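You operate a simulated robot arm through the tools that you are given. There is no shell and no other tool.

Carry out the task below with a simulated robot arm. There is one attempt and no reset: what you move stays moved.

## Task
Fit the graphics card and screw it down with the driver at setting 2.
Fine: the driver goes back in its cup.

Only the result counts: the job must be done as asked and must still hold three seconds after the hand-in. Knocking over, shifting, dropping, spilling or breaking anything else fails it.

## Robot
A 7-joint arm with a two-finger parallel gripper, fixed in place. Base frame: the origin is on the floor under the middle of its stand, x ahead of it, y to its left, z up. Readings come in m, rad, newtons and seconds.
It reaches about 0.966 m from its shoulder. Its first joint turns from -2.897 to 2.897 rad. Payload 3.43 kg.
Tool frame: the origin (TCP) lies between the finger pads and is the grasp point; the fingertips stand 0.03 m ahead of it; z points along the fingers, y is the line along which they close. The gripper opens to 0.094 m. The fingers are 0.028 m wide and 0.01 m thick; the gripper's body (0.05 by 0.096 m) begins 0.055 m behind the TCP.
Orientation is that of the tool frame in the base frame, as [roll, pitch, yaw] about the fixed x, y, z axes, in that order (R = Rz(yaw) Ry(pitch) Rx(roll)). With the fingers straight down and closing along the base's y, the tool's x points along the base's -x, its y along +y and its z along -z.

## Interface
- The arm moves only by the tool nudge_tool. Its argument "motion" is a list of rows, each a list of 3 entries, a list of its own where there are three numbers: the closure, from 0 (fully open) to 1 (shut), then the shift along the base's x, y, z in m, then the turn, a rotation vector about the base's x, y, z in rad. In form: [[hand, [tx, ty, tz], [ax, ay, az]], ...]. A call has 1 to 20 rows; each row shifts and turns the commanded pose from where the row before left it. Rows are played at 5 a second. More than 0.05 m and 0.15 rad between two rows, or a gripper value outside its range, and nothing of the call is played. A pose out of reach is approached as far as the arm can. The call stops where the force on the tool passes 60 N (or 10 N more than at its start, if that is more) or the arm is blocked; 0.2 s more then pass. The fingers move at their own pace (about 0.045 m/s each) and stop on an object; they squeeze with about 43 N. The grip force told is the motor's: it shows also when the fingers shut on nothing. Time passes only in rows, and 0.2 s behind the last, so rows that do not move let the fingers close. It gives the time, the measured TCP pose, the force on the tool (base axes), the opening and the grip force at its end, in the units of the frame above (readings bear some noise), with the torque about the TCP (base axes, N m) and any sound that the robot's microphone picked up.
- Cameras (640 x 400 px; columns grow to the right, rows downward): "scene" is fixed at [0.2183, -0.6517, 1.6044]; the picture's right is [0.80, -0.61, 0.00], its down [-0.56, -0.74, -0.38] and it looks along [0.23, 0.30, -0.93] (base axes); focal length 214 px, centre (320, 200). "wrist" rides on the gripper at [0.076, 0.014, -0.103] in the tool frame; the picture's right is [-0.18, 0.98, 0.00], its down [-0.75, -0.14, -0.64] and it looks along [-0.63, -0.12, 0.77] (tool axes); focal length 243 px, centre (320, 200). There is no depth. A picture from a camera that has moved, and an enlarged one, comes with that camera's place and axes in the base frame and with its lens.
- snapshot(camera): a new picture of that camera. It takes no simulated time.
- slide_trunk(by): slides the trunk up (or, below 0, down) by that many m; the arm rides with it, the base frame stays. It gives what a move gives, with no picture.
- zoom(camera, box): a new picture of the part [left, top, right, bottom] of that camera's present view, enlarged. It takes no simulated time.
- close_job(): hands the job in; it is judged then, once.

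Places have to be worked out from the pictures, the camera data and where the tool is seen. Open the gripper and draw the arm clear of the work before you hand the job in, unless the task says otherwise.

The tools are called after "Call:" as name(argument=value, ...) on one line, values as JSON. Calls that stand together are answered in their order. nudge_tool: Moves the arm, as the interface text tells. Its arguments: {"type":"object","properties":{"motion":{"type":"array","items":{"type":"array"}}},"required":["motion"]} The other tools are called the same way: slide_trunk (by) moves the trunk up or down; snapshot (camera) takes a picture; zoom (camera, box) takes an enlarged picture of a part of a camera's view; close_job () hands the job in.

At the start:

```text
clock: 0.0
tool_pos: [0.5389, -0.4376, 1.2261]
tcp_rot: [-3.141, 0.0, -3.141]
wrist_force: [-0.8, -0.2, 0.0]
ft_torque: [-0.03, 0.02, 0.01]
grip_width: 0.094
gripper_force: 0.0
trunk travel left (down, up): [-0.425, 0.065]
```

scene: 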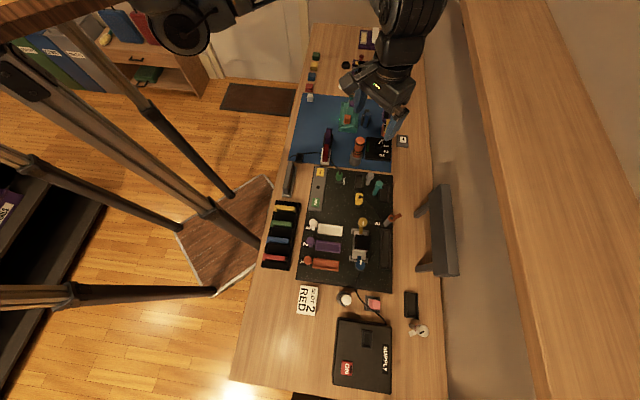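
wrist: 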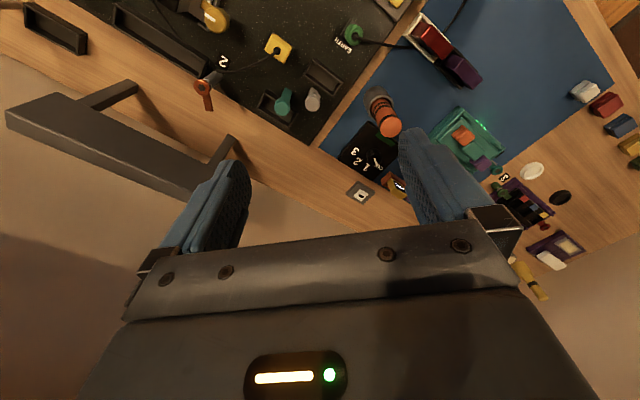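

The scene shows a workbench with a motherboard-like mat, several coloured cards, and a driver area. I'll zoom into the scene to understand what's where before moving.

Call:
zoom(camera="scene", box=[250, 150, 450, 290])

Call:
zoom(camera="scene", box=[230, 270, 450, 400])

Call:
zoom(camera="scene", box=[270, 20, 450, 180])

```text
2.86 times, centred on (350, 220) of scene
camera zoom: at [0.2183, -0.6517, 1.6044], right [0.8, -0.61, 0.0], down [-0.56, -0.74, -0.38], along [0.23, 0.3, -0.93], focal length 613 px, centre (234, 143)
```

zoom: 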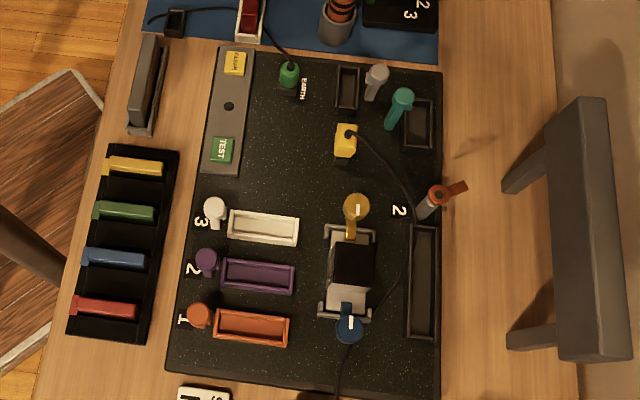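

```text
2.91 times, centred on (340, 335) of scene
camera zoom: at [0.2183, -0.6517, 1.6044], right [0.8, -0.61, 0.0], down [-0.56, -0.74, -0.38], along [0.23, 0.3, -0.93], focal length 624 px, centre (262, -193)
```

zoom: 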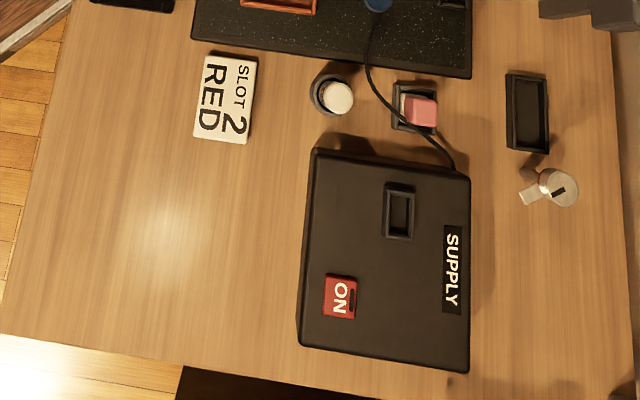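

```text
2.50 times, centred on (360, 100) of scene
camera zoom: at [0.2183, -0.6517, 1.6044], right [0.8, -0.61, 0.0], down [-0.56, -0.74, -0.38], along [0.23, 0.3, -0.93], focal length 536 px, centre (220, 450)
```

zoom: 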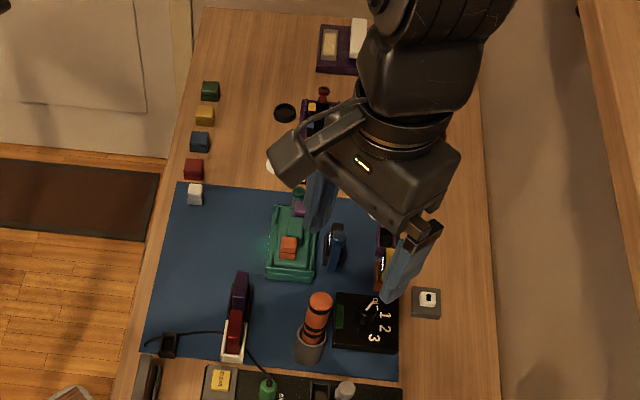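

I need closer views. I'll zoom the wrist camera into the driver/dial region and into the slot region first.

Call:
zoom(camera="wrist", box=[320, 0, 640, 200])

Call:
zoom(camera="wrist", box=[180, 0, 420, 150])

Call:
zoom(camera="scene", box=[310, 90, 410, 180])

Call:
zoom(camera="scene", box=[290, 200, 400, 280])

```text
2.00 times, centred on (480, 100) of wrist
camera zoom: at [0.4627, -0.4252, 1.3289], right [0.18, 0.98, 0.0], down [0.75, -0.14, 0.64], along [0.63, -0.12, -0.77], focal length 485 px, centre (0, 400)
```

zoom: 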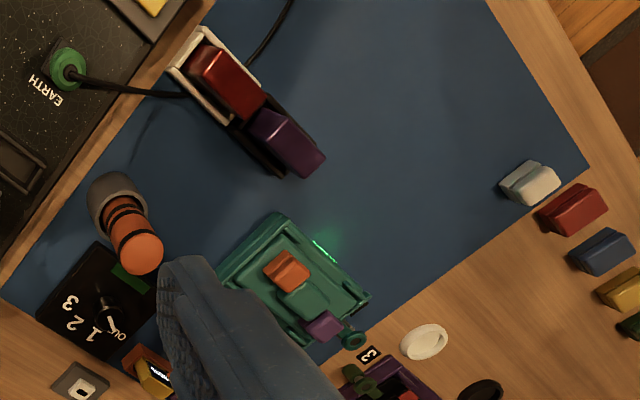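

```text
2.67 times, centred on (300, 75) of wrist
camera zoom: at [0.4627, -0.4252, 1.3289], right [0.18, 0.98, 0.0], down [0.75, -0.14, 0.64], along [0.63, -0.12, -0.77], focal length 647 px, centre (373, 533)
```

zoom: 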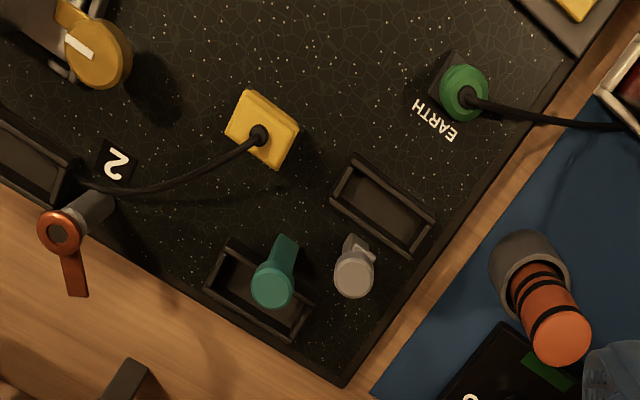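

```text
4.44 times, centred on (360, 135) of scene
camera zoom: at [0.2183, -0.6517, 1.6044], right [0.8, -0.61, 0.0], down [-0.56, -0.74, -0.38], along [0.23, 0.3, -0.93], focal length 953 px, centre (142, 489)
```

zoom: 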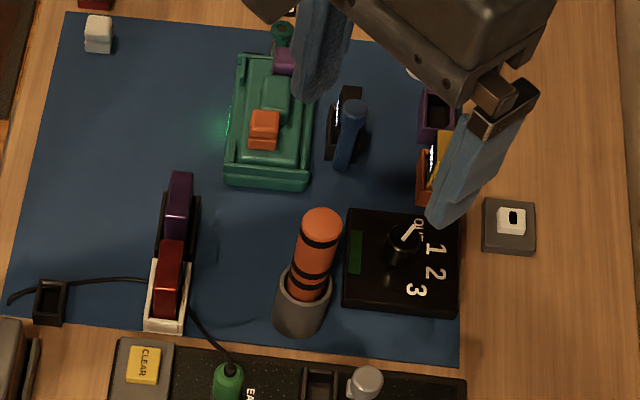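

```text
5.00 times, centred on (345, 240) of scene
camera zoom: at [0.2183, -0.6517, 1.6044], right [0.8, -0.61, 0.0], down [-0.56, -0.74, -0.38], along [0.23, 0.3, -0.93], focal length 1072 px, centre (195, 0)
```

zoom: 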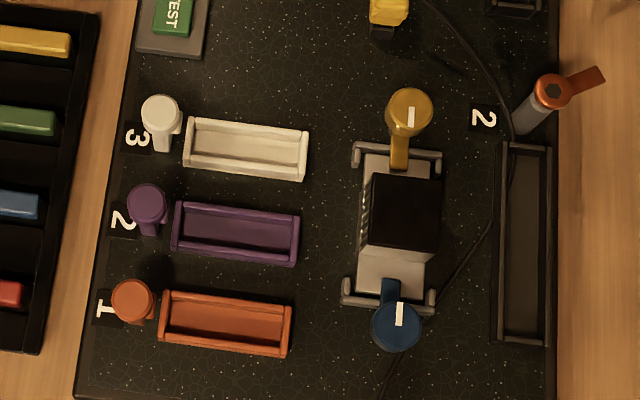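

The driver (orange, striped) sits in its grey cup beside a dial box (OFF/1/2/3), at about (0.63, -0.35). The long dark slot with the orange hex screw marked "2" may be the graphics slot. I'll move above the supply side and turn so the wrist camera looks along the bench.

Call:
nudge_tool(motion=[[0, [-0.029, -0.031, 0.0], [0, 0, 0.0925]], [0, [-0.029, -0.031, 0.0], [0, 0, 0.0925]], [0, [-0.029, -0.031, 0.0], [0, 0, 0.0925]], [0, [-0.029, -0.031, 0.0], [0, 0, 0.0925]], [0, [-0.029, -0.031, 0.0], [0, 0, 0.0925]], [0, [-0.029, -0.031, 0.0], [0, 0, 0.0925]], [0, [-0.029, -0.031, 0.0], [0, 0, 0.0925]], [0, [-0.029, -0.031, 0.0], [0, 0, 0.0925]], [0, [-0.029, -0.031, 0.0], [0, 0, 0.0925]], [0, [-0.029, -0.031, 0.0], [0, 0, 0.0925]], [0, [0, 0, 0], [0, 0, 0]]])

Call:
snapshot(camera="wrist")

Call:
snapshot(camera="scene")

```text
clock: 2.4
tool_pos: [0.2473, -0.7491, 1.2256]
tcp_rot: [3.141, 0.0, -2.218]
wrist_force: [-1.2, 0.7, -0.9]
ft_torque: [-0.03, -0.05, 0.0]
grip_width: 0.0941
gripper_force: 0.1
trunk travel left (down, up): [-0.425, 0.065]
```

```text
taken
camera wrist: at [0.1893, -0.8031, 1.3281], right [-0.67, 0.74, 0.0], down [0.57, 0.52, 0.64], along [0.48, 0.43, -0.77], focal length 243 px, centre (320, 200)
```

wrist: 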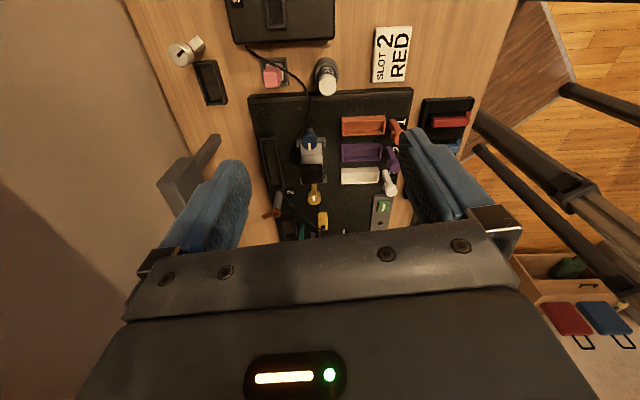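

```text
taken
```

scene: 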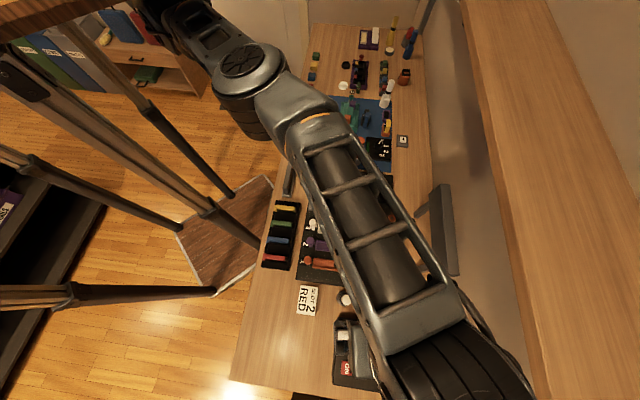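

The arm is out of the far-bench view now, so I'll zoom into both cameras to read the objects.

Call:
zoom(camera="scene", box=[290, 20, 430, 110])

Call:
zoom(camera="scene", box=[330, 90, 420, 160])

Call:
zoom(camera="wrist", box=[230, 80, 430, 240])

Call:
zoom(camera="wrist", box=[150, 0, 430, 120])

```text
4.44 times, centred on (360, 65) of scene
camera zoom: at [0.2183, -0.6517, 1.6044], right [0.8, -0.61, 0.0], down [-0.56, -0.74, -0.38], along [0.23, 0.3, -0.93], focal length 953 px, centre (142, 800)
```

zoom: 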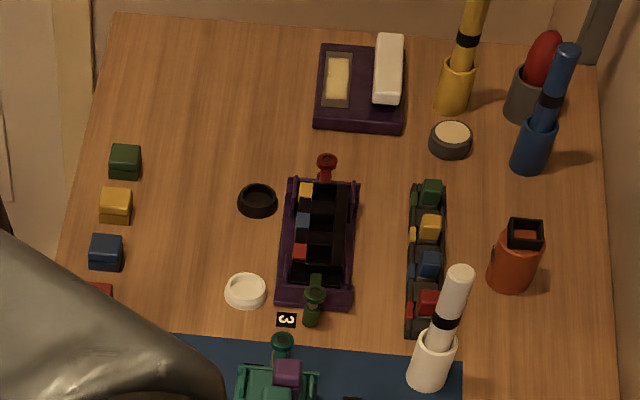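

```text
5.71 times, centred on (375, 125) of scene
camera zoom: at [0.2183, -0.6517, 1.6044], right [0.8, -0.61, 0.0], down [-0.56, -0.74, -0.38], along [0.23, 0.3, -0.93], focal length 1226 px, centre (6, 629)
```

zoom: 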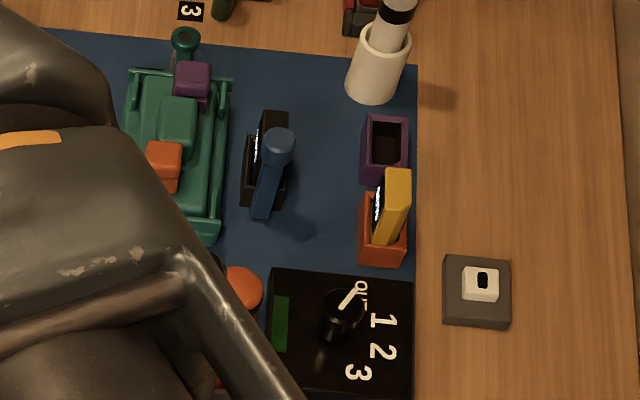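

```text
2.50 times, centred on (330, 160) of wrist
camera zoom: at [0.1893, -0.8031, 1.3281], right [-0.67, 0.74, 0.0], down [0.57, 0.52, 0.64], along [0.48, 0.43, -0.77], focal length 606 px, centre (295, 300)
```

zoom: 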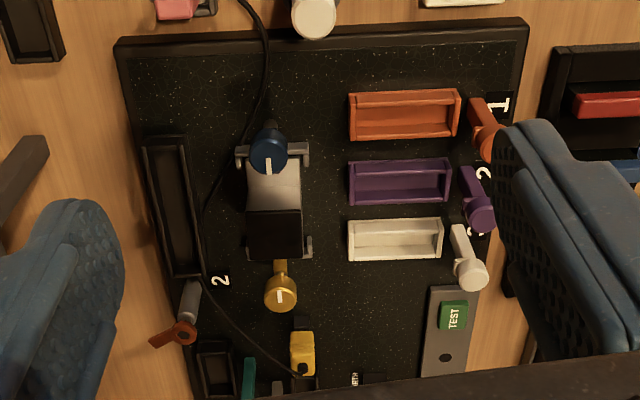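

```text
2.29 times, centred on (290, 60) of wrist
camera zoom: at [0.1893, -0.8031, 1.3281], right [-0.67, 0.74, 0.0], down [0.57, 0.52, 0.64], along [0.48, 0.43, -0.77], focal length 555 px, centre (389, 520)
```

zoom: 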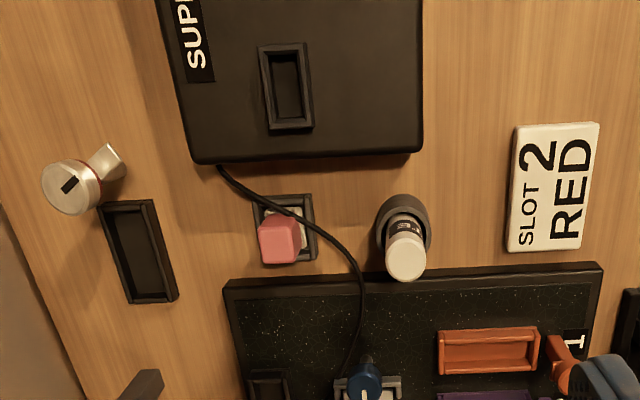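

I'll move the tool along the bench toward the driver area to view the grey bar, driver and dial box closer.

Call:
nudge_tool(motion=[[0, [0.017, 0.04, 0.0], [0, 0, 0]], [0, [0.017, 0.04, 0.0], [0, 0, 0]], [0, [0.017, 0.04, 0.0], [0, 0, 0]], [0, [0.017, 0.04, 0.0], [0, 0, 0]], [0, [0.017, 0.04, 0.0], [0, 0, 0]], [0, [0.017, 0.04, 0.0], [0, 0, 0]], [0, [0, 0, 0], [0, 0, 0]]])

Call:
snapshot(camera="wrist")

Call:
zoom(camera="wrist", box=[330, 80, 490, 200])

Call:
zoom(camera="wrist", box=[200, 100, 440, 240])

Call:
zoom(camera="wrist", box=[0, 0, 260, 200])

```text
clock: 4.0
tool_pos: [0.3536, -0.509, 1.2276]
tcp_rot: [-3.141, 0.002, -2.217]
wrist_force: [-0.1, 1.1, 0.5]
ft_torque: [-0.02, 0.0, -0.04]
grip_width: 0.0941
gripper_force: 0.1
trunk travel left (down, up): [-0.425, 0.065]
```

```text
taken
camera wrist: at [0.2947, -0.5617, 1.3301], right [-0.67, 0.74, 0.0], down [0.57, 0.52, 0.64], along [0.47, 0.43, -0.77], focal length 243 px, centre (320, 200)
```

wrist: 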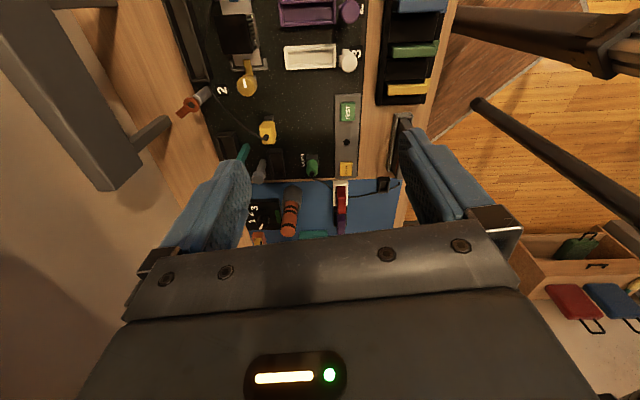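

```text
3.33 times, centred on (410, 140) of wrist
camera zoom: at [0.2947, -0.5617, 1.3301], right [-0.67, 0.74, 0.0], down [0.57, 0.52, 0.64], along [0.47, 0.43, -0.77], focal length 809 px, centre (20, 400)
```

zoom: 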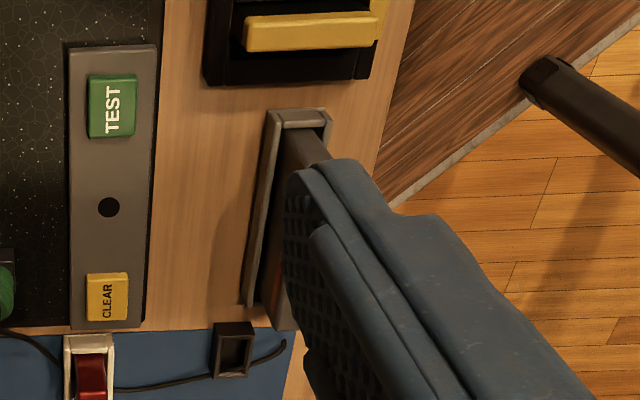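

```text
2.67 times, centred on (320, 170) of wrist
camera zoom: at [0.2947, -0.5617, 1.3301], right [-0.67, 0.74, 0.0], down [0.57, 0.52, 0.64], along [0.47, 0.43, -0.77], focal length 647 px, centre (320, 280)
```

zoom: 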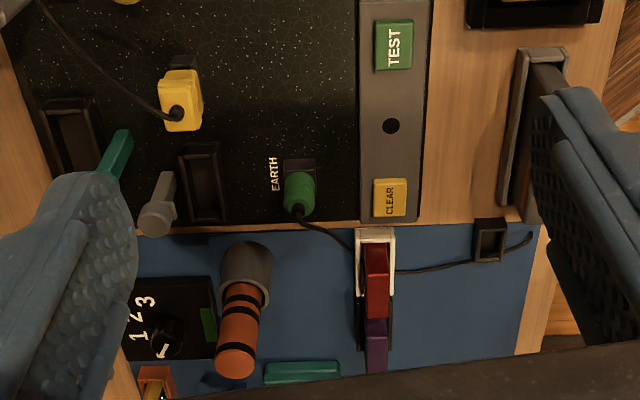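

```text
2.00 times, centred on (130, 100) of wrist
camera zoom: at [0.2947, -0.5617, 1.3301], right [-0.67, 0.74, 0.0], down [0.57, 0.52, 0.64], along [0.47, 0.43, -0.77], focal length 485 px, centre (700, 400)
```

zoom: 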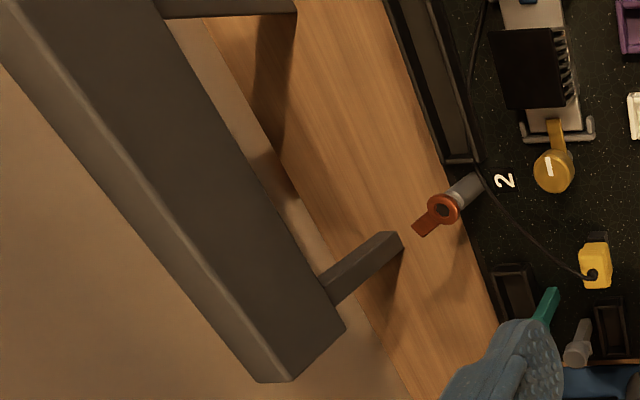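

The grey bar by the mat looks like a dark card standing in a grey holder - probably the graphics card. I'll move to see it unobstructed between the fingers.

Call:
nudge_tool(motion=[[0, [-0.009, 0.04, -0.012], [0, 0, 0]], [0, [-0.009, 0.04, -0.012], [0, 0, 0]], [0, [-0.009, 0.04, -0.012], [0, 0, 0]], [0, [-0.009, 0.04, -0.012], [0, 0, 0]], [0, [-0.009, 0.04, -0.012], [0, 0, 0]], [0, [0, 0, 0], [0, 0, 0]]])

Call:
snapshot(camera="wrist")

Call:
zoom(camera="wrist", box=[250, 60, 410, 200])

Call:
snapshot(camera="scene")

```text
clock: 5.4
tool_pos: [0.3082, -0.3067, 1.1671]
tcp_rot: [-3.141, 0.001, -2.216]
wrist_force: [0.6, 0.2, 0.3]
ft_torque: [0.0, -0.02, 0.01]
grip_width: 0.0938
gripper_force: 0.0
trunk travel left (down, up): [-0.425, 0.065]
```

```text
taken
camera wrist: at [0.2502, -0.3614, 1.2693], right [-0.67, 0.74, 0.0], down [0.57, 0.52, 0.64], along [0.47, 0.43, -0.77], focal length 243 px, centre (320, 200)
```

wrist: 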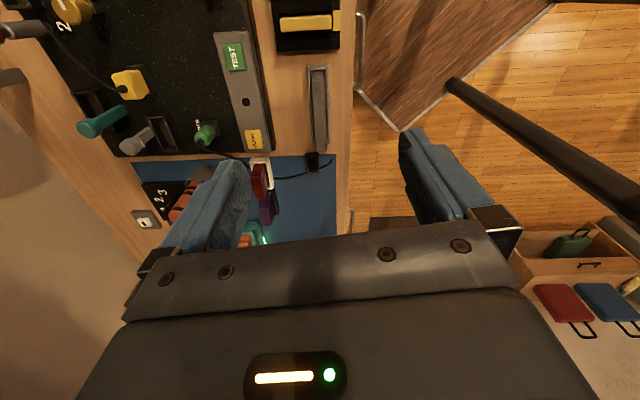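

```text
2.86 times, centred on (330, 130) of wrist
camera zoom: at [0.2502, -0.3614, 1.2693], right [-0.67, 0.74, 0.0], down [0.57, 0.52, 0.64], along [0.47, 0.43, -0.77], focal length 693 px, centre (291, 400)
```

zoom: 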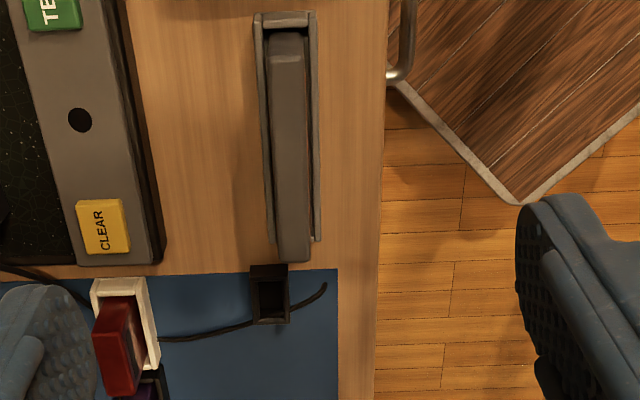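

```text
taken
```

scene: 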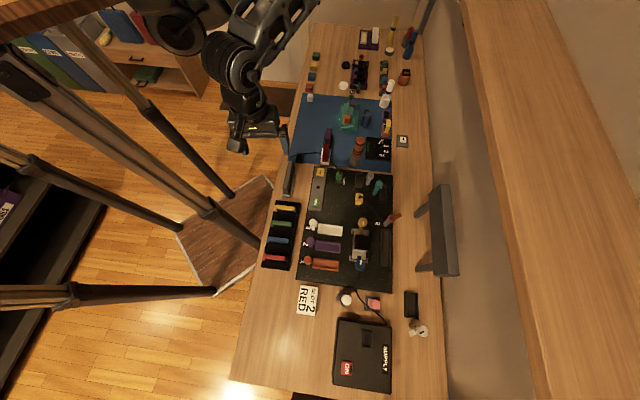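

Now the scene camera is clear. I'll zoom tightly on the card holder, the long slot with its screw, the driver and dial, and the supply.

Call:
zoom(camera="scene", box=[270, 145, 320, 205])

Call:
zoom(camera="scene", box=[350, 200, 410, 280])

Call:
zoom(camera="scene", box=[335, 125, 415, 185])

Call:
zoom(camera="scene", box=[320, 280, 440, 400])

```text
6.67 times, centred on (295, 175) of scene
camera zoom: at [0.2183, -0.6517, 1.6044], right [0.8, -0.61, 0.0], down [-0.56, -0.74, -0.38], along [0.23, 0.3, -0.93], focal length 1430 px, centre (487, 367)
```

zoom: 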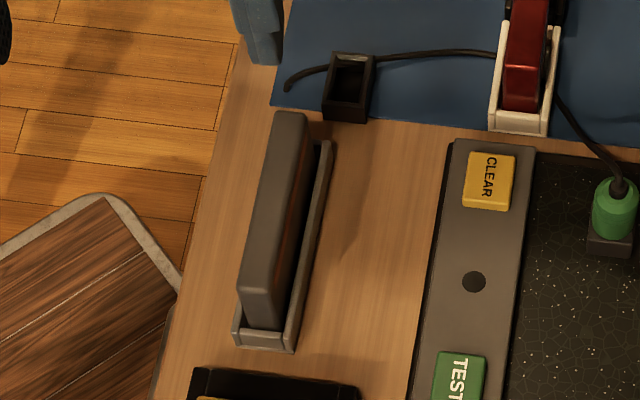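

```text
5.00 times, centred on (380, 240) of scene
camera zoom: at [0.2183, -0.6517, 1.6044], right [0.8, -0.61, 0.0], down [-0.56, -0.74, -0.38], along [0.23, 0.3, -0.93], focal length 1072 px, centre (20, 0)
```

zoom: 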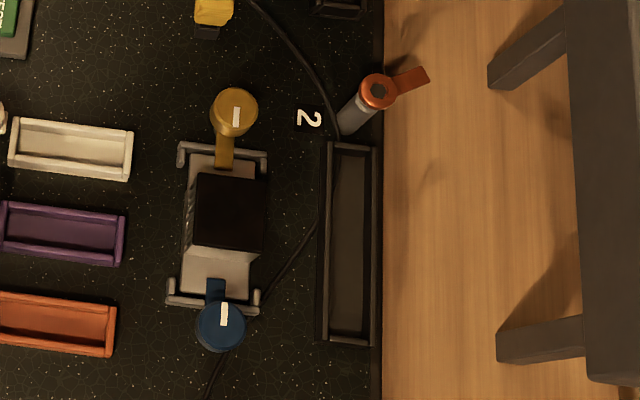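

```text
6.67 times, centred on (375, 155) of scene
camera zoom: at [0.2183, -0.6517, 1.6044], right [0.8, -0.61, 0.0], down [-0.56, -0.74, -0.38], along [0.23, 0.3, -0.93], focal length 1430 px, centre (-47, 500)
```

zoom: 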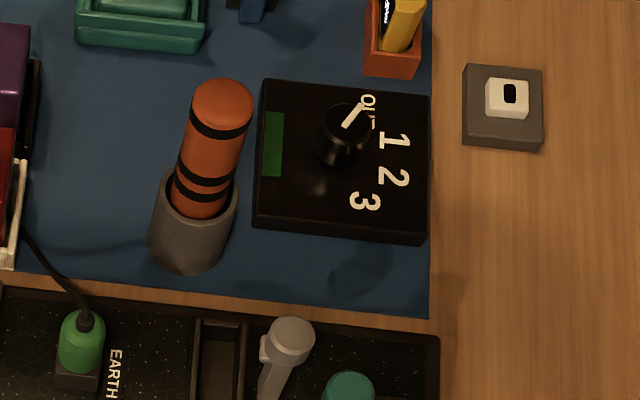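

```text
3.33 times, centred on (380, 340) of scene
camera zoom: at [0.2183, -0.6517, 1.6044], right [0.8, -0.61, 0.0], down [-0.56, -0.74, -0.38], along [0.23, 0.3, -0.93], focal length 715 px, centre (120, -267)
```

zoom: 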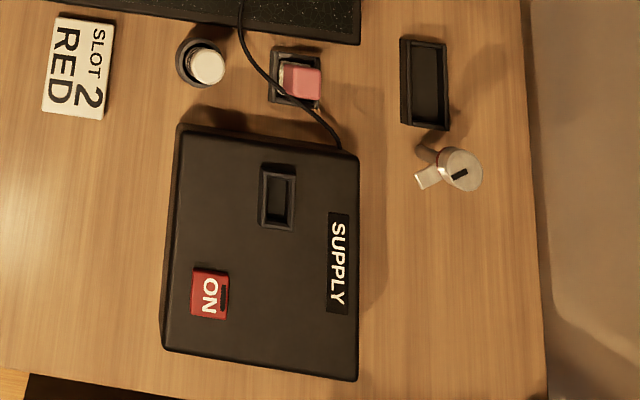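

The table's long axis runs at about 45° in the base frame; the card's top runs from ≈(0.324,-0.297) to (0.405,-0.214) at z≈0.87, and the empty long slot centre is ≈(0.483,-0.688). I'll align the gripper with the card and look at it from just above.

Call:
nudge_tool(motion=[[0, [0.014, 0.013, -0.029], [0, 0, -0.035]], [0, [0.014, 0.013, -0.029], [0, 0, -0.035]], [0, [0.014, 0.013, -0.029], [0, 0, -0.035]], [0, [0.014, 0.013, -0.029], [0, 0, -0.035]], [0, [0, 0, 0], [0, 0, 0]]])

Call:
snapshot(camera="wrist")

Call:
zoom(camera="wrist", box=[240, 0, 400, 200])

```text
clock: 6.6
tool_pos: [0.3661, -0.2832, 1.05]
tcp_rot: [3.139, 0.001, -2.357]
wrist_force: [-1.0, 0.7, 0.4]
ft_torque: [-0.03, 0.0, -0.03]
grip_width: 0.0941
gripper_force: 0.1
out of reach, approached as far as the arm can: row 2, 3, 4
trunk travel left (down, up): [-0.425, 0.065]
```

```text
taken
camera wrist: at [0.3005, -0.3292, 1.152], right [-0.56, 0.83, 0.0], down [0.63, 0.43, 0.64], along [0.53, 0.36, -0.77], focal length 243 px, centre (320, 200)
```

wrist: 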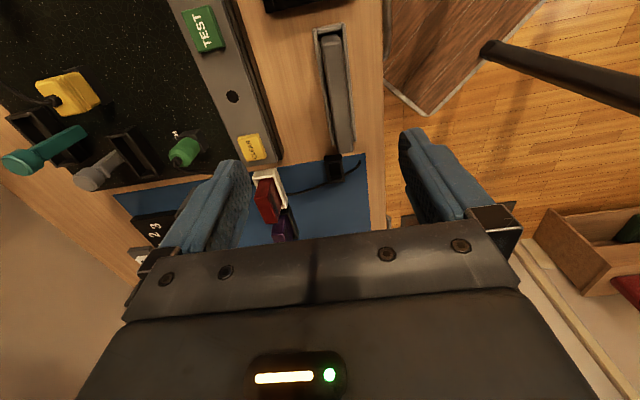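

```text
2.00 times, centred on (320, 100) of wrist
camera zoom: at [0.3005, -0.3292, 1.152], right [-0.56, 0.83, 0.0], down [0.63, 0.43, 0.64], along [0.53, 0.36, -0.77], focal length 485 px, centre (320, 400)
```

zoom: 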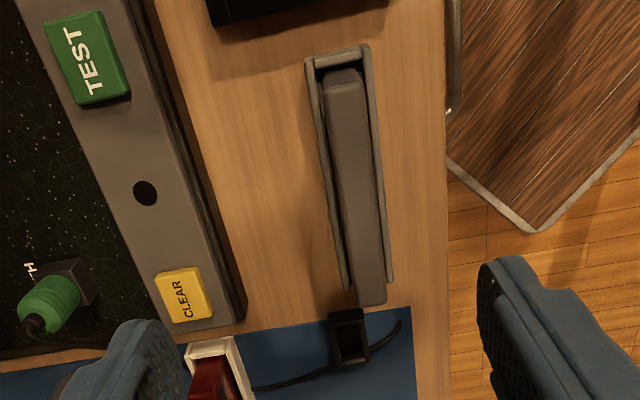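

The arm couldn't quite reach the commanded spot at this trunk height (it stopped about 27 mm short in y). I'll raise the tool a little and lower the trunk, then retry.

Call:
nudge_tool(motion=[[0, [0, 0, 0.05], [0, 0, 0]], [0, [0, 0, 0.05], [0, 0, 0]], [0, [0, 0, 0.05], [0, 0, 0]], [0, [0, 0, 0], [0, 0, 0]]])

Call:
slide_trunk(by=-0.2)

Call:
snapshot(camera="wrist")

Call:
snapshot(camera="scene")

```text
clock: 7.6
tool_pos: [0.3678, -0.2883, 1.1985]
tcp_rot: [3.141, 0.0, -2.36]
wrist_force: [0.5, 0.5, 0.9]
ft_torque: [0.0, 0.0, 0.01]
grip_width: 0.0941
gripper_force: 0.1
out of reach, approached as far as the arm can: row 1
trunk travel left (down, up): [-0.425, 0.065]
```

```text
clock: 9.8
tool_pos: [0.3685, -0.2874, 0.9984]
tcp_rot: [3.141, 0.001, -2.358]
wrist_force: [0.3, 0.0, 0.8]
ft_torque: [0.02, 0.01, -0.02]
grip_width: 0.094
gripper_force: 0.1
trunk travel left (down, up): [-0.225, 0.265]
```

```text
taken
camera wrist: at [0.3032, -0.3332, 1.1004], right [-0.56, 0.83, 0.0], down [0.63, 0.43, 0.64], along [0.53, 0.36, -0.77], focal length 243 px, centre (320, 200)
```

wrist: 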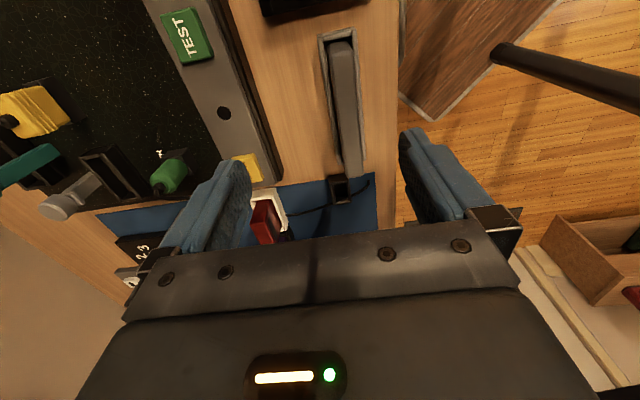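

```text
taken
```

scene: 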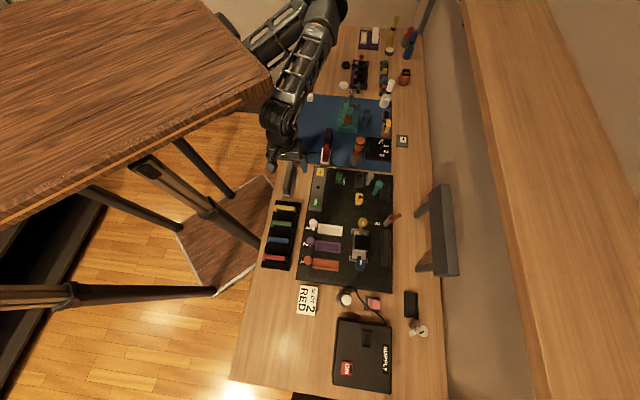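

The trunk slid smoothly. I'll zoom in on the card from here for precise measurement, from both cameras.

Call:
zoom(camera="wrist", box=[280, 0, 420, 200])

Call:
zoom(camera="scene", box=[270, 150, 310, 200])

```text
2.00 times, centred on (350, 100) of wrist
camera zoom: at [0.3032, -0.3332, 1.1004], right [-0.56, 0.83, 0.0], down [0.63, 0.43, 0.64], along [0.53, 0.36, -0.77], focal length 485 px, centre (260, 400)
```

zoom: 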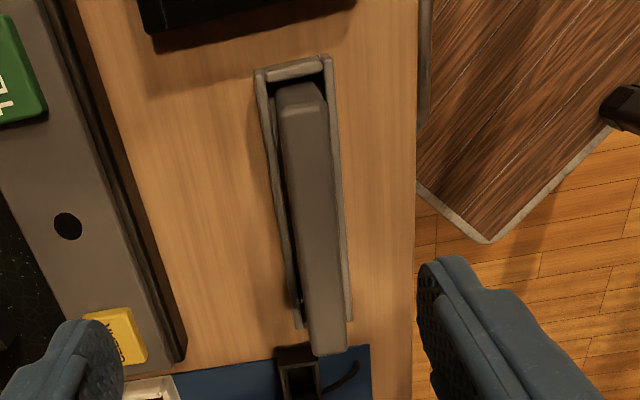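

```text
8.00 times, centred on (290, 175) of scene
camera zoom: at [0.2183, -0.6517, 1.6044], right [0.8, -0.61, 0.0], down [-0.56, -0.74, -0.38], along [0.23, 0.3, -0.93], focal length 1716 px, centre (560, 400)
```

zoom: 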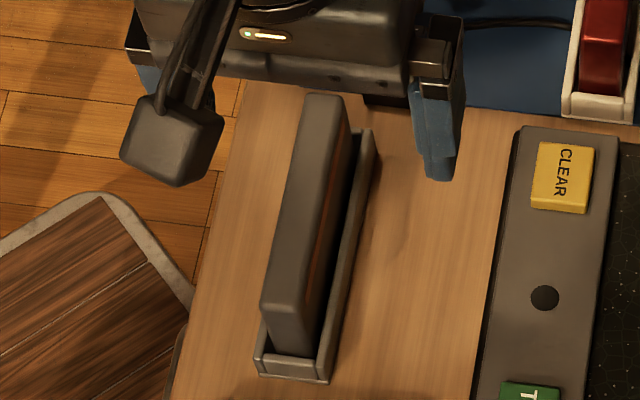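

The card is a slab ≈114 mm long, ≈17 mm thick, top at z≈0.882, centre ≈(0.363,-0.259), lying along the 45° axis. Before grabbing it I want a close view of the dial box and driver, so I rise and move above them.

Call:
nudge_tool(motion=[[0, [0, 0, 0.05], [0, 0, 0]], [0, [0, 0, 0.05], [0, 0, 0]], [0, [0.04, -0.012, 0.0], [0, 0, 0]], [0, [0.04, -0.012, 0.0], [0, 0, 0]], [0, [0.04, -0.012, 0.0], [0, 0, 0]], [0, [0.04, -0.012, 0.0], [0, 0, 0]], [0, [0.04, -0.012, 0.0], [0, 0, 0]], [0, [0.04, -0.012, 0.0], [0, 0, 0]], [0, [0.04, -0.012, 0.0], [0, 0, 0]], [0, [0.04, -0.012, 0.0], [0, 0, 0]], [0, [0, 0, 0], [0, 0, 0]]])

Call:
snapshot(camera="wrist")

Call:
snapshot(camera="scene")

Call:
zoom(camera="wrist", box=[220, 0, 420, 200])

```text
clock: 10.4
tool_pos: [0.3926, -0.252, 1.0386]
tcp_rot: [3.028, 0.167, -2.344]
wrist_force: [0.0, -0.5, -0.5]
ft_torque: [0.0, -0.01, 0.06]
grip_width: 0.0937
gripper_force: 0.2
trunk travel left (down, up): [-0.225, 0.265]
stopped in row 3: the arm was blocked; the commanded pose is now the measured one
```

```text
taken
camera wrist: at [0.3247, -0.3176, 1.1289], right [-0.58, 0.8, 0.14], down [0.6, 0.31, 0.74], along [0.55, 0.52, -0.66], focal length 243 px, centre (320, 200)
```

wrist: 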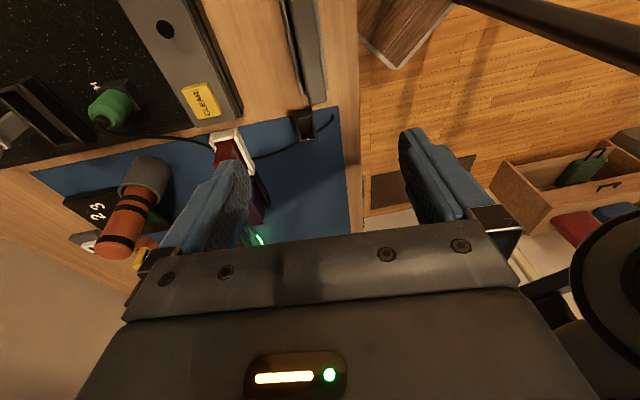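

```text
taken
```

scene: 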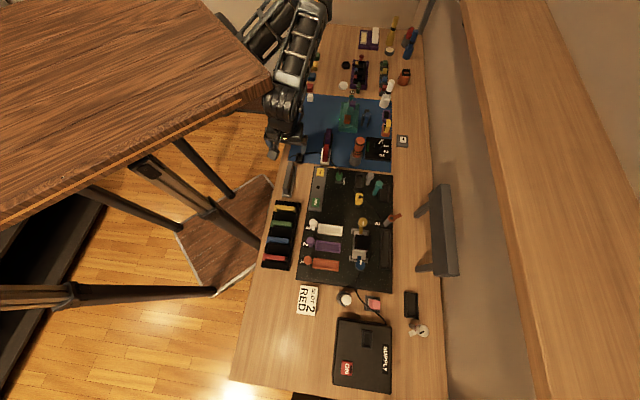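

```text
2.00 times, centred on (320, 100) of wrist
camera zoom: at [0.3247, -0.3176, 1.1289], right [-0.58, 0.8, 0.14], down [0.6, 0.31, 0.74], along [0.55, 0.52, -0.66], focal length 485 px, centre (320, 400)
```

zoom: 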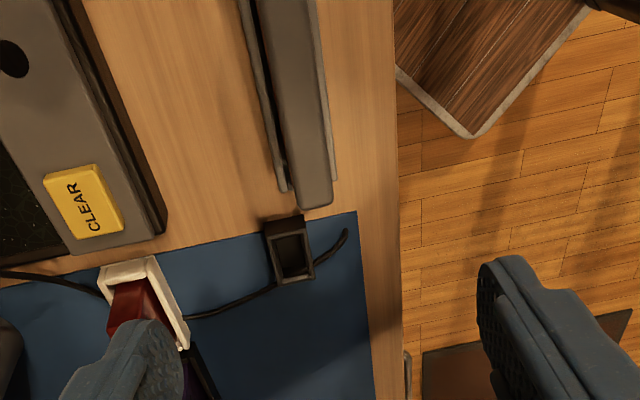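

The arm was blocked, likely folded too near itself, and the tool got tilted by about 0.2 rad. I'll ease it outward away from the base while turning the tool back to straight down.

Call:
nudge_tool(motion=[[0, [0.015, -0.025, 0.0], [0, 0, 0]], [0, [0.015, -0.025, 0.0], [0, 0, 0]], [0, [0.02, -0.025, 0.005], [-0.04, 0.007, 0]], [0, [0.02, -0.025, 0.005], [-0.04, 0.007, 0]], [0, [0.02, -0.025, 0.005], [-0.04, 0.007, 0]], [0, [0.02, -0.02, 0.005], [-0.04, 0.007, 0]], [0, [0.02, -0.02, 0.005], [-0.04, 0.007, 0]], [0, [0, 0, 0], [0, 0, 0]]])

Call:
snapshot(camera="scene")

```text
clock: 12.2
tool_pos: [0.5227, -0.4156, 1.0637]
tcp_rot: [-3.14, -0.003, -2.335]
wrist_force: [1.2, -0.1, 0.1]
ft_torque: [0.02, -0.05, 0.0]
grip_width: 0.094
gripper_force: 0.0
trunk travel left (down, up): [-0.225, 0.265]
```

```text
taken
```

scene: 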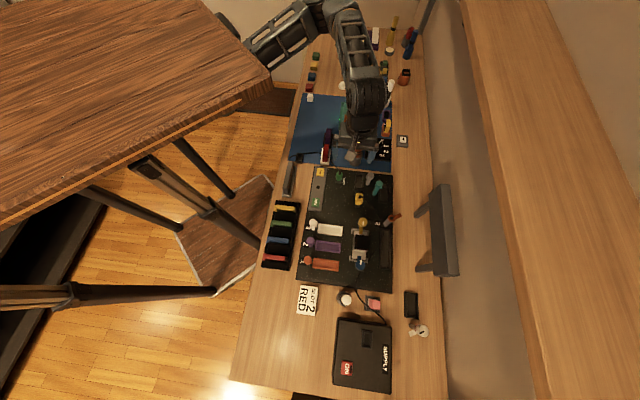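

Tool is vertical again. The plate above the arm seems to restrict raising the tool near the base, so I'll keep that in mind. Now look from here and move closer to the dial box and driver.

Call:
nudge_tool(motion=[[0, [0.04, 0.0, 0.01], [0, 0, -0.005]], [0, [0.04, 0.0, 0.01], [0, 0, -0.005]], [0, [0.04, 0.0, 0.01], [0, 0, -0.005]], [0, [0.02, 0.0, 0.006], [0, 0, -0.005]], [0, [0, 0, 0], [0, 0, 0]]])

Call:
snapshot(camera="wrist")

Call:
zoom(camera="wrist", box=[220, 0, 420, 200])

Call:
snapshot(camera="scene")

```text
clock: 13.4
tool_pos: [0.6608, -0.4161, 1.1007]
tcp_rot: [-3.14, -0.003, -2.355]
wrist_force: [-0.7, -0.1, 0.0]
ft_torque: [-0.01, -0.01, -0.02]
grip_width: 0.094
gripper_force: 0.0
trunk travel left (down, up): [-0.225, 0.265]
```

```text
taken
camera wrist: at [0.5968, -0.4602, 1.2034], right [-0.56, 0.83, 0.0], down [0.63, 0.43, 0.64], along [0.53, 0.36, -0.77], focal length 243 px, centre (320, 200)
```

wrist: 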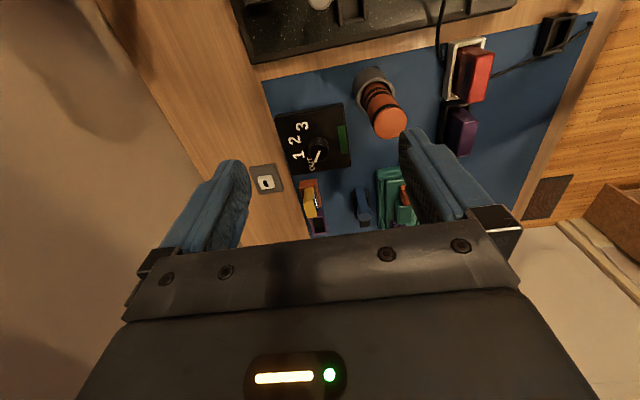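

```text
2.00 times, centred on (320, 100) of wrist
camera zoom: at [0.5968, -0.4602, 1.2034], right [-0.56, 0.83, 0.0], down [0.63, 0.43, 0.64], along [0.53, 0.36, -0.77], focal length 485 px, centre (320, 400)
```

zoom: 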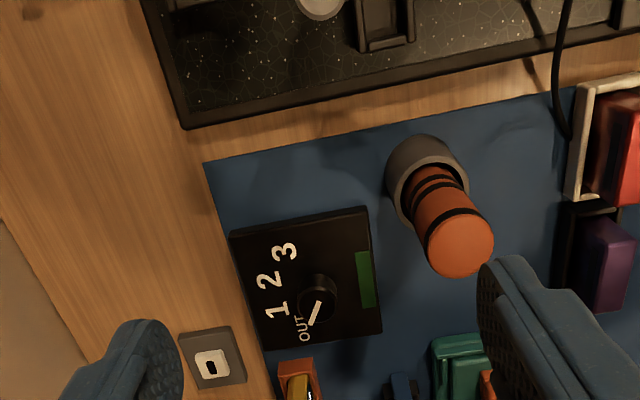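

```text
taken
```

scene: 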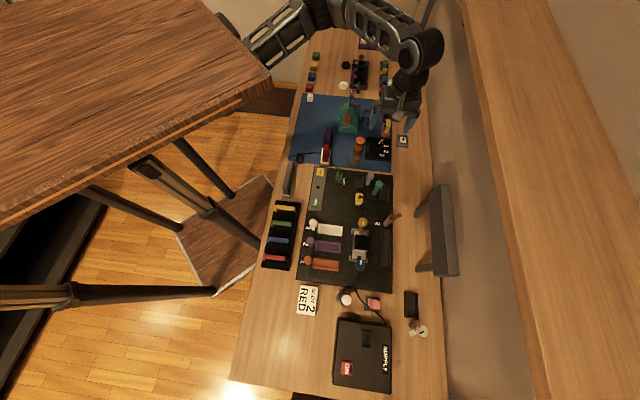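

The dial labels read OUT, 1, 2, 3, with the pointer on OUT; the knob is at about (0.743,-0.360), top z≈0.87, and "2" is about 80° clockwise. The driver axis is ≈(0.638,-0.346). Next I look at the long slot, screw and overhead bar.

Call:
nudge_tool(motion=[[0, [-0.034, -0.034, 0.0], [0, 0, 0]], [0, [-0.034, -0.034, 0.0], [0, 0, 0]], [0, [-0.034, -0.034, 0.0], [0, 0, 0]], [0, [-0.034, -0.034, 0.0], [0, 0, 0]], [0, [-0.034, -0.034, 0.0], [0, 0, 0]], [0, [-0.034, -0.034, 0.0], [0, 0, 0]], [0, [-0.034, -0.034, 0.0], [0, 0, 0]], [0, [0, 0, 0], [0, 0, 0]]])

Call:
snapshot(camera="wrist")

Call:
zoom(camera="wrist", box=[220, 0, 420, 200])

Call:
zoom(camera="wrist", box=[0, 0, 260, 200])

```text
clock: 15.2
tool_pos: [0.4231, -0.6534, 1.0992]
tcp_rot: [-3.139, -0.001, -2.355]
wrist_force: [-1.0, 0.1, 0.6]
ft_torque: [0.03, -0.01, 0.03]
grip_width: 0.0941
gripper_force: 0.0
trunk travel left (down, up): [-0.225, 0.265]
```

```text
taken
camera wrist: at [0.3586, -0.699, 1.2012], right [-0.56, 0.83, 0.0], down [0.63, 0.43, 0.64], along [0.53, 0.36, -0.77], focal length 243 px, centre (320, 200)
```

wrist: 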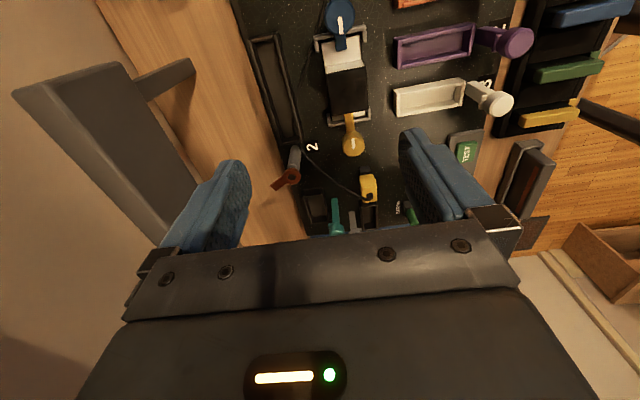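

```text
2.00 times, centred on (320, 100) of wrist
camera zoom: at [0.3586, -0.699, 1.2012], right [-0.56, 0.83, 0.0], down [0.63, 0.43, 0.64], along [0.53, 0.36, -0.77], focal length 485 px, centre (320, 400)
```

zoom: 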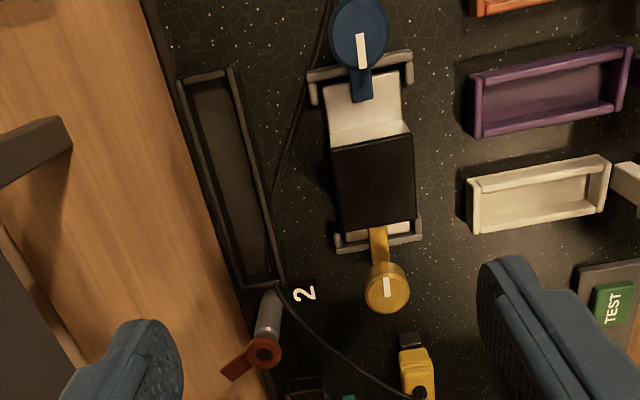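

```text
2.00 times, centred on (130, 100) of wrist
camera zoom: at [0.3586, -0.699, 1.2012], right [-0.56, 0.83, 0.0], down [0.63, 0.43, 0.64], along [0.53, 0.36, -0.77], focal length 485 px, centre (700, 400)
```

zoom: 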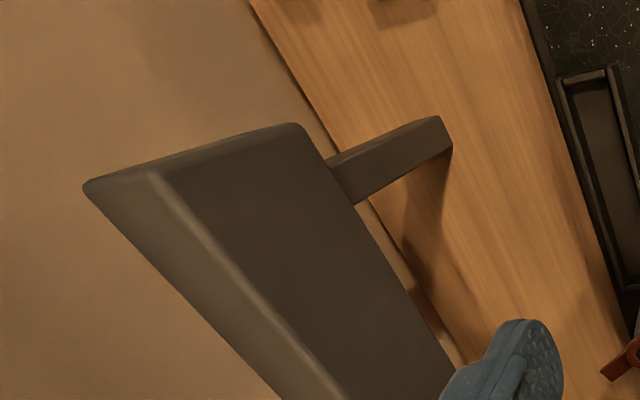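

The slot rim spans about (0.430,-0.735) to (0.529,-0.639) at z≈0.85, the screw head is at ≈(0.55,-0.627), z≈0.90, and the bar on posts is about 11 cm to the wall side. I'll do the dial first: move above the knob with the hand turned so the camera stays away from the driver.

Call:
nudge_tool(motion=[[0, [0.032, 0.0295, 0.0], [0, 0, 0.131]], [0, [0.032, 0.0295, 0.0], [0, 0, 0.131]], [0, [0.032, 0.0295, 0.0], [0, 0, 0.131]], [0, [0.032, 0.0295, 0.0], [0, 0, 0.131]], [0, [0.032, 0.0295, 0.0], [0, 0, 0.131]], [0, [0.032, 0.0295, 0.0], [0, 0, 0.131]], [0, [0.032, 0.0295, 0.0], [0, 0, 0.131]], [0, [0.032, 0.0295, 0.0], [0, 0, 0.131]], [0, [0.032, 0.0295, 0.0], [0, 0, 0.131]], [0, [0.032, 0.0295, 0.0], [0, 0, 0.131]], [0, [0, 0, 0], [0, 0, 0]]])

Call:
snapshot(camera="wrist")

Call:
zoom(camera="wrist", box=[240, 40, 400, 200])

Call:
snapshot(camera="scene")

```text
clock: 17.6
tool_pos: [0.7443, -0.3604, 1.0993]
tcp_rot: [-3.14, -0.001, -1.043]
wrist_force: [0.7, -0.3, 0.4]
ft_torque: [0.01, 0.02, 0.03]
grip_width: 0.0941
gripper_force: 0.1
trunk travel left (down, up): [-0.225, 0.265]
```

```text
taken
camera wrist: at [0.7687, -0.4346, 1.2013], right [-0.94, -0.34, 0.0], down [-0.26, 0.72, 0.64], along [-0.21, 0.6, -0.77], focal length 243 px, centre (320, 200)
```

wrist: 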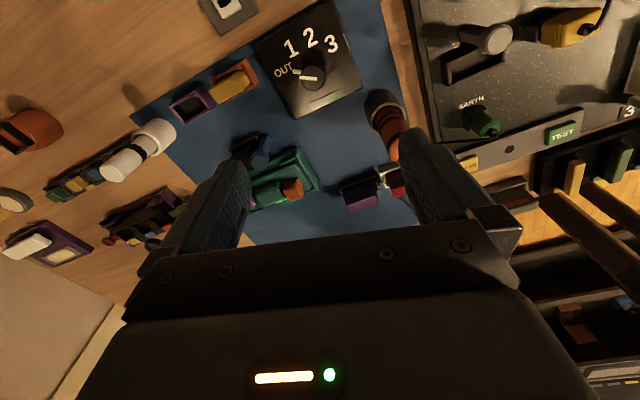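

```text
2.50 times, centred on (320, 120) of wrist
camera zoom: at [0.7687, -0.4346, 1.2013], right [-0.94, -0.34, 0.0], down [-0.26, 0.72, 0.64], along [-0.21, 0.6, -0.77], focal length 606 px, centre (320, 400)
```

zoom: 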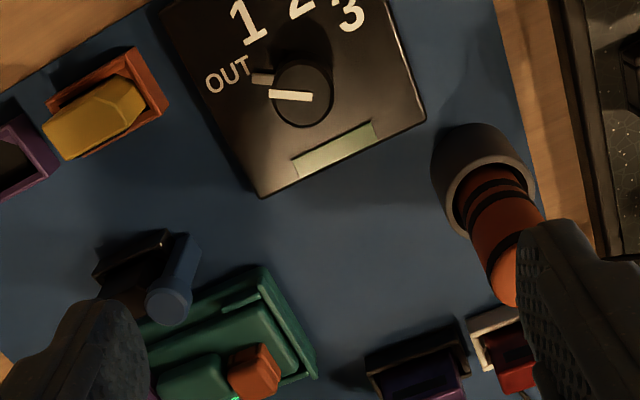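

```text
taken
```

scene: 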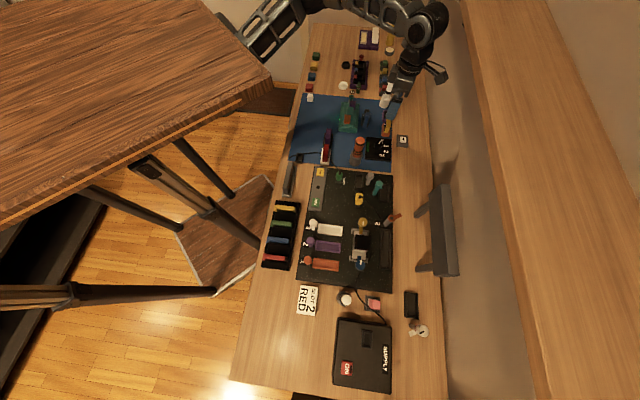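

The knob appears ~9 mm left of my tool axis, so it's near (0.753,-0.359). I'll shift by that and descend to z≈0.98 to check alignment.

Call:
nudge_tool(motion=[[0, [0.008, 0.002, -0.04], [0, 0, 0]], [0, [0, 0, -0.04], [0, 0, 0]], [0, [0, 0, -0.04], [0, 0, 0]], [0, [0, 0, 0], [0, 0, 0]]])

Call:
snapshot(camera="wrist")

Call:
zoom(camera="wrist", box=[240, 40, 400, 200])

```text
clock: 18.6
tool_pos: [0.7509, -0.3605, 0.9805]
tcp_rot: [-3.14, -0.002, -1.045]
wrist_force: [-0.8, 0.6, -0.2]
ft_torque: [0.01, 0.0, 0.03]
grip_width: 0.0941
gripper_force: 0.1
trunk travel left (down, up): [-0.225, 0.265]
```

```text
taken
camera wrist: at [0.7764, -0.4344, 1.0818], right [-0.94, -0.33, 0.0], down [-0.26, 0.72, 0.64], along [-0.21, 0.6, -0.77], focal length 243 px, centre (320, 200)
```

wrist: 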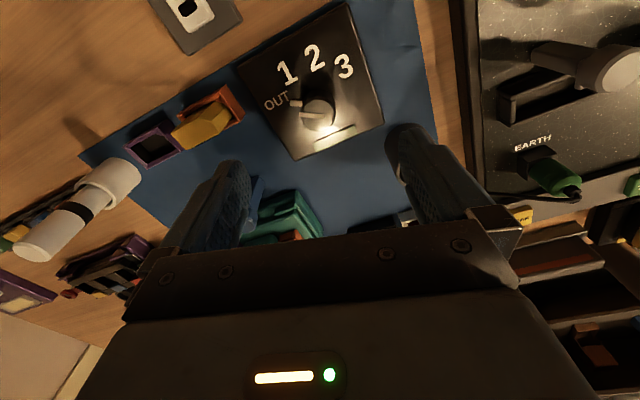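

```text
2.50 times, centred on (320, 120) of wrist
camera zoom: at [0.7764, -0.4344, 1.0818], right [-0.94, -0.33, 0.0], down [-0.26, 0.72, 0.64], along [-0.21, 0.6, -0.77], focal length 606 px, centre (320, 400)
```

zoom: 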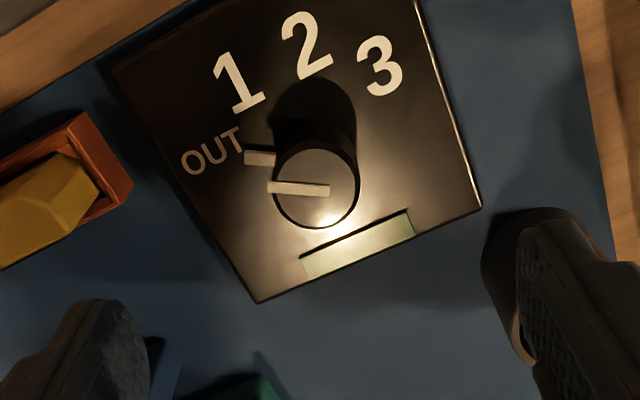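

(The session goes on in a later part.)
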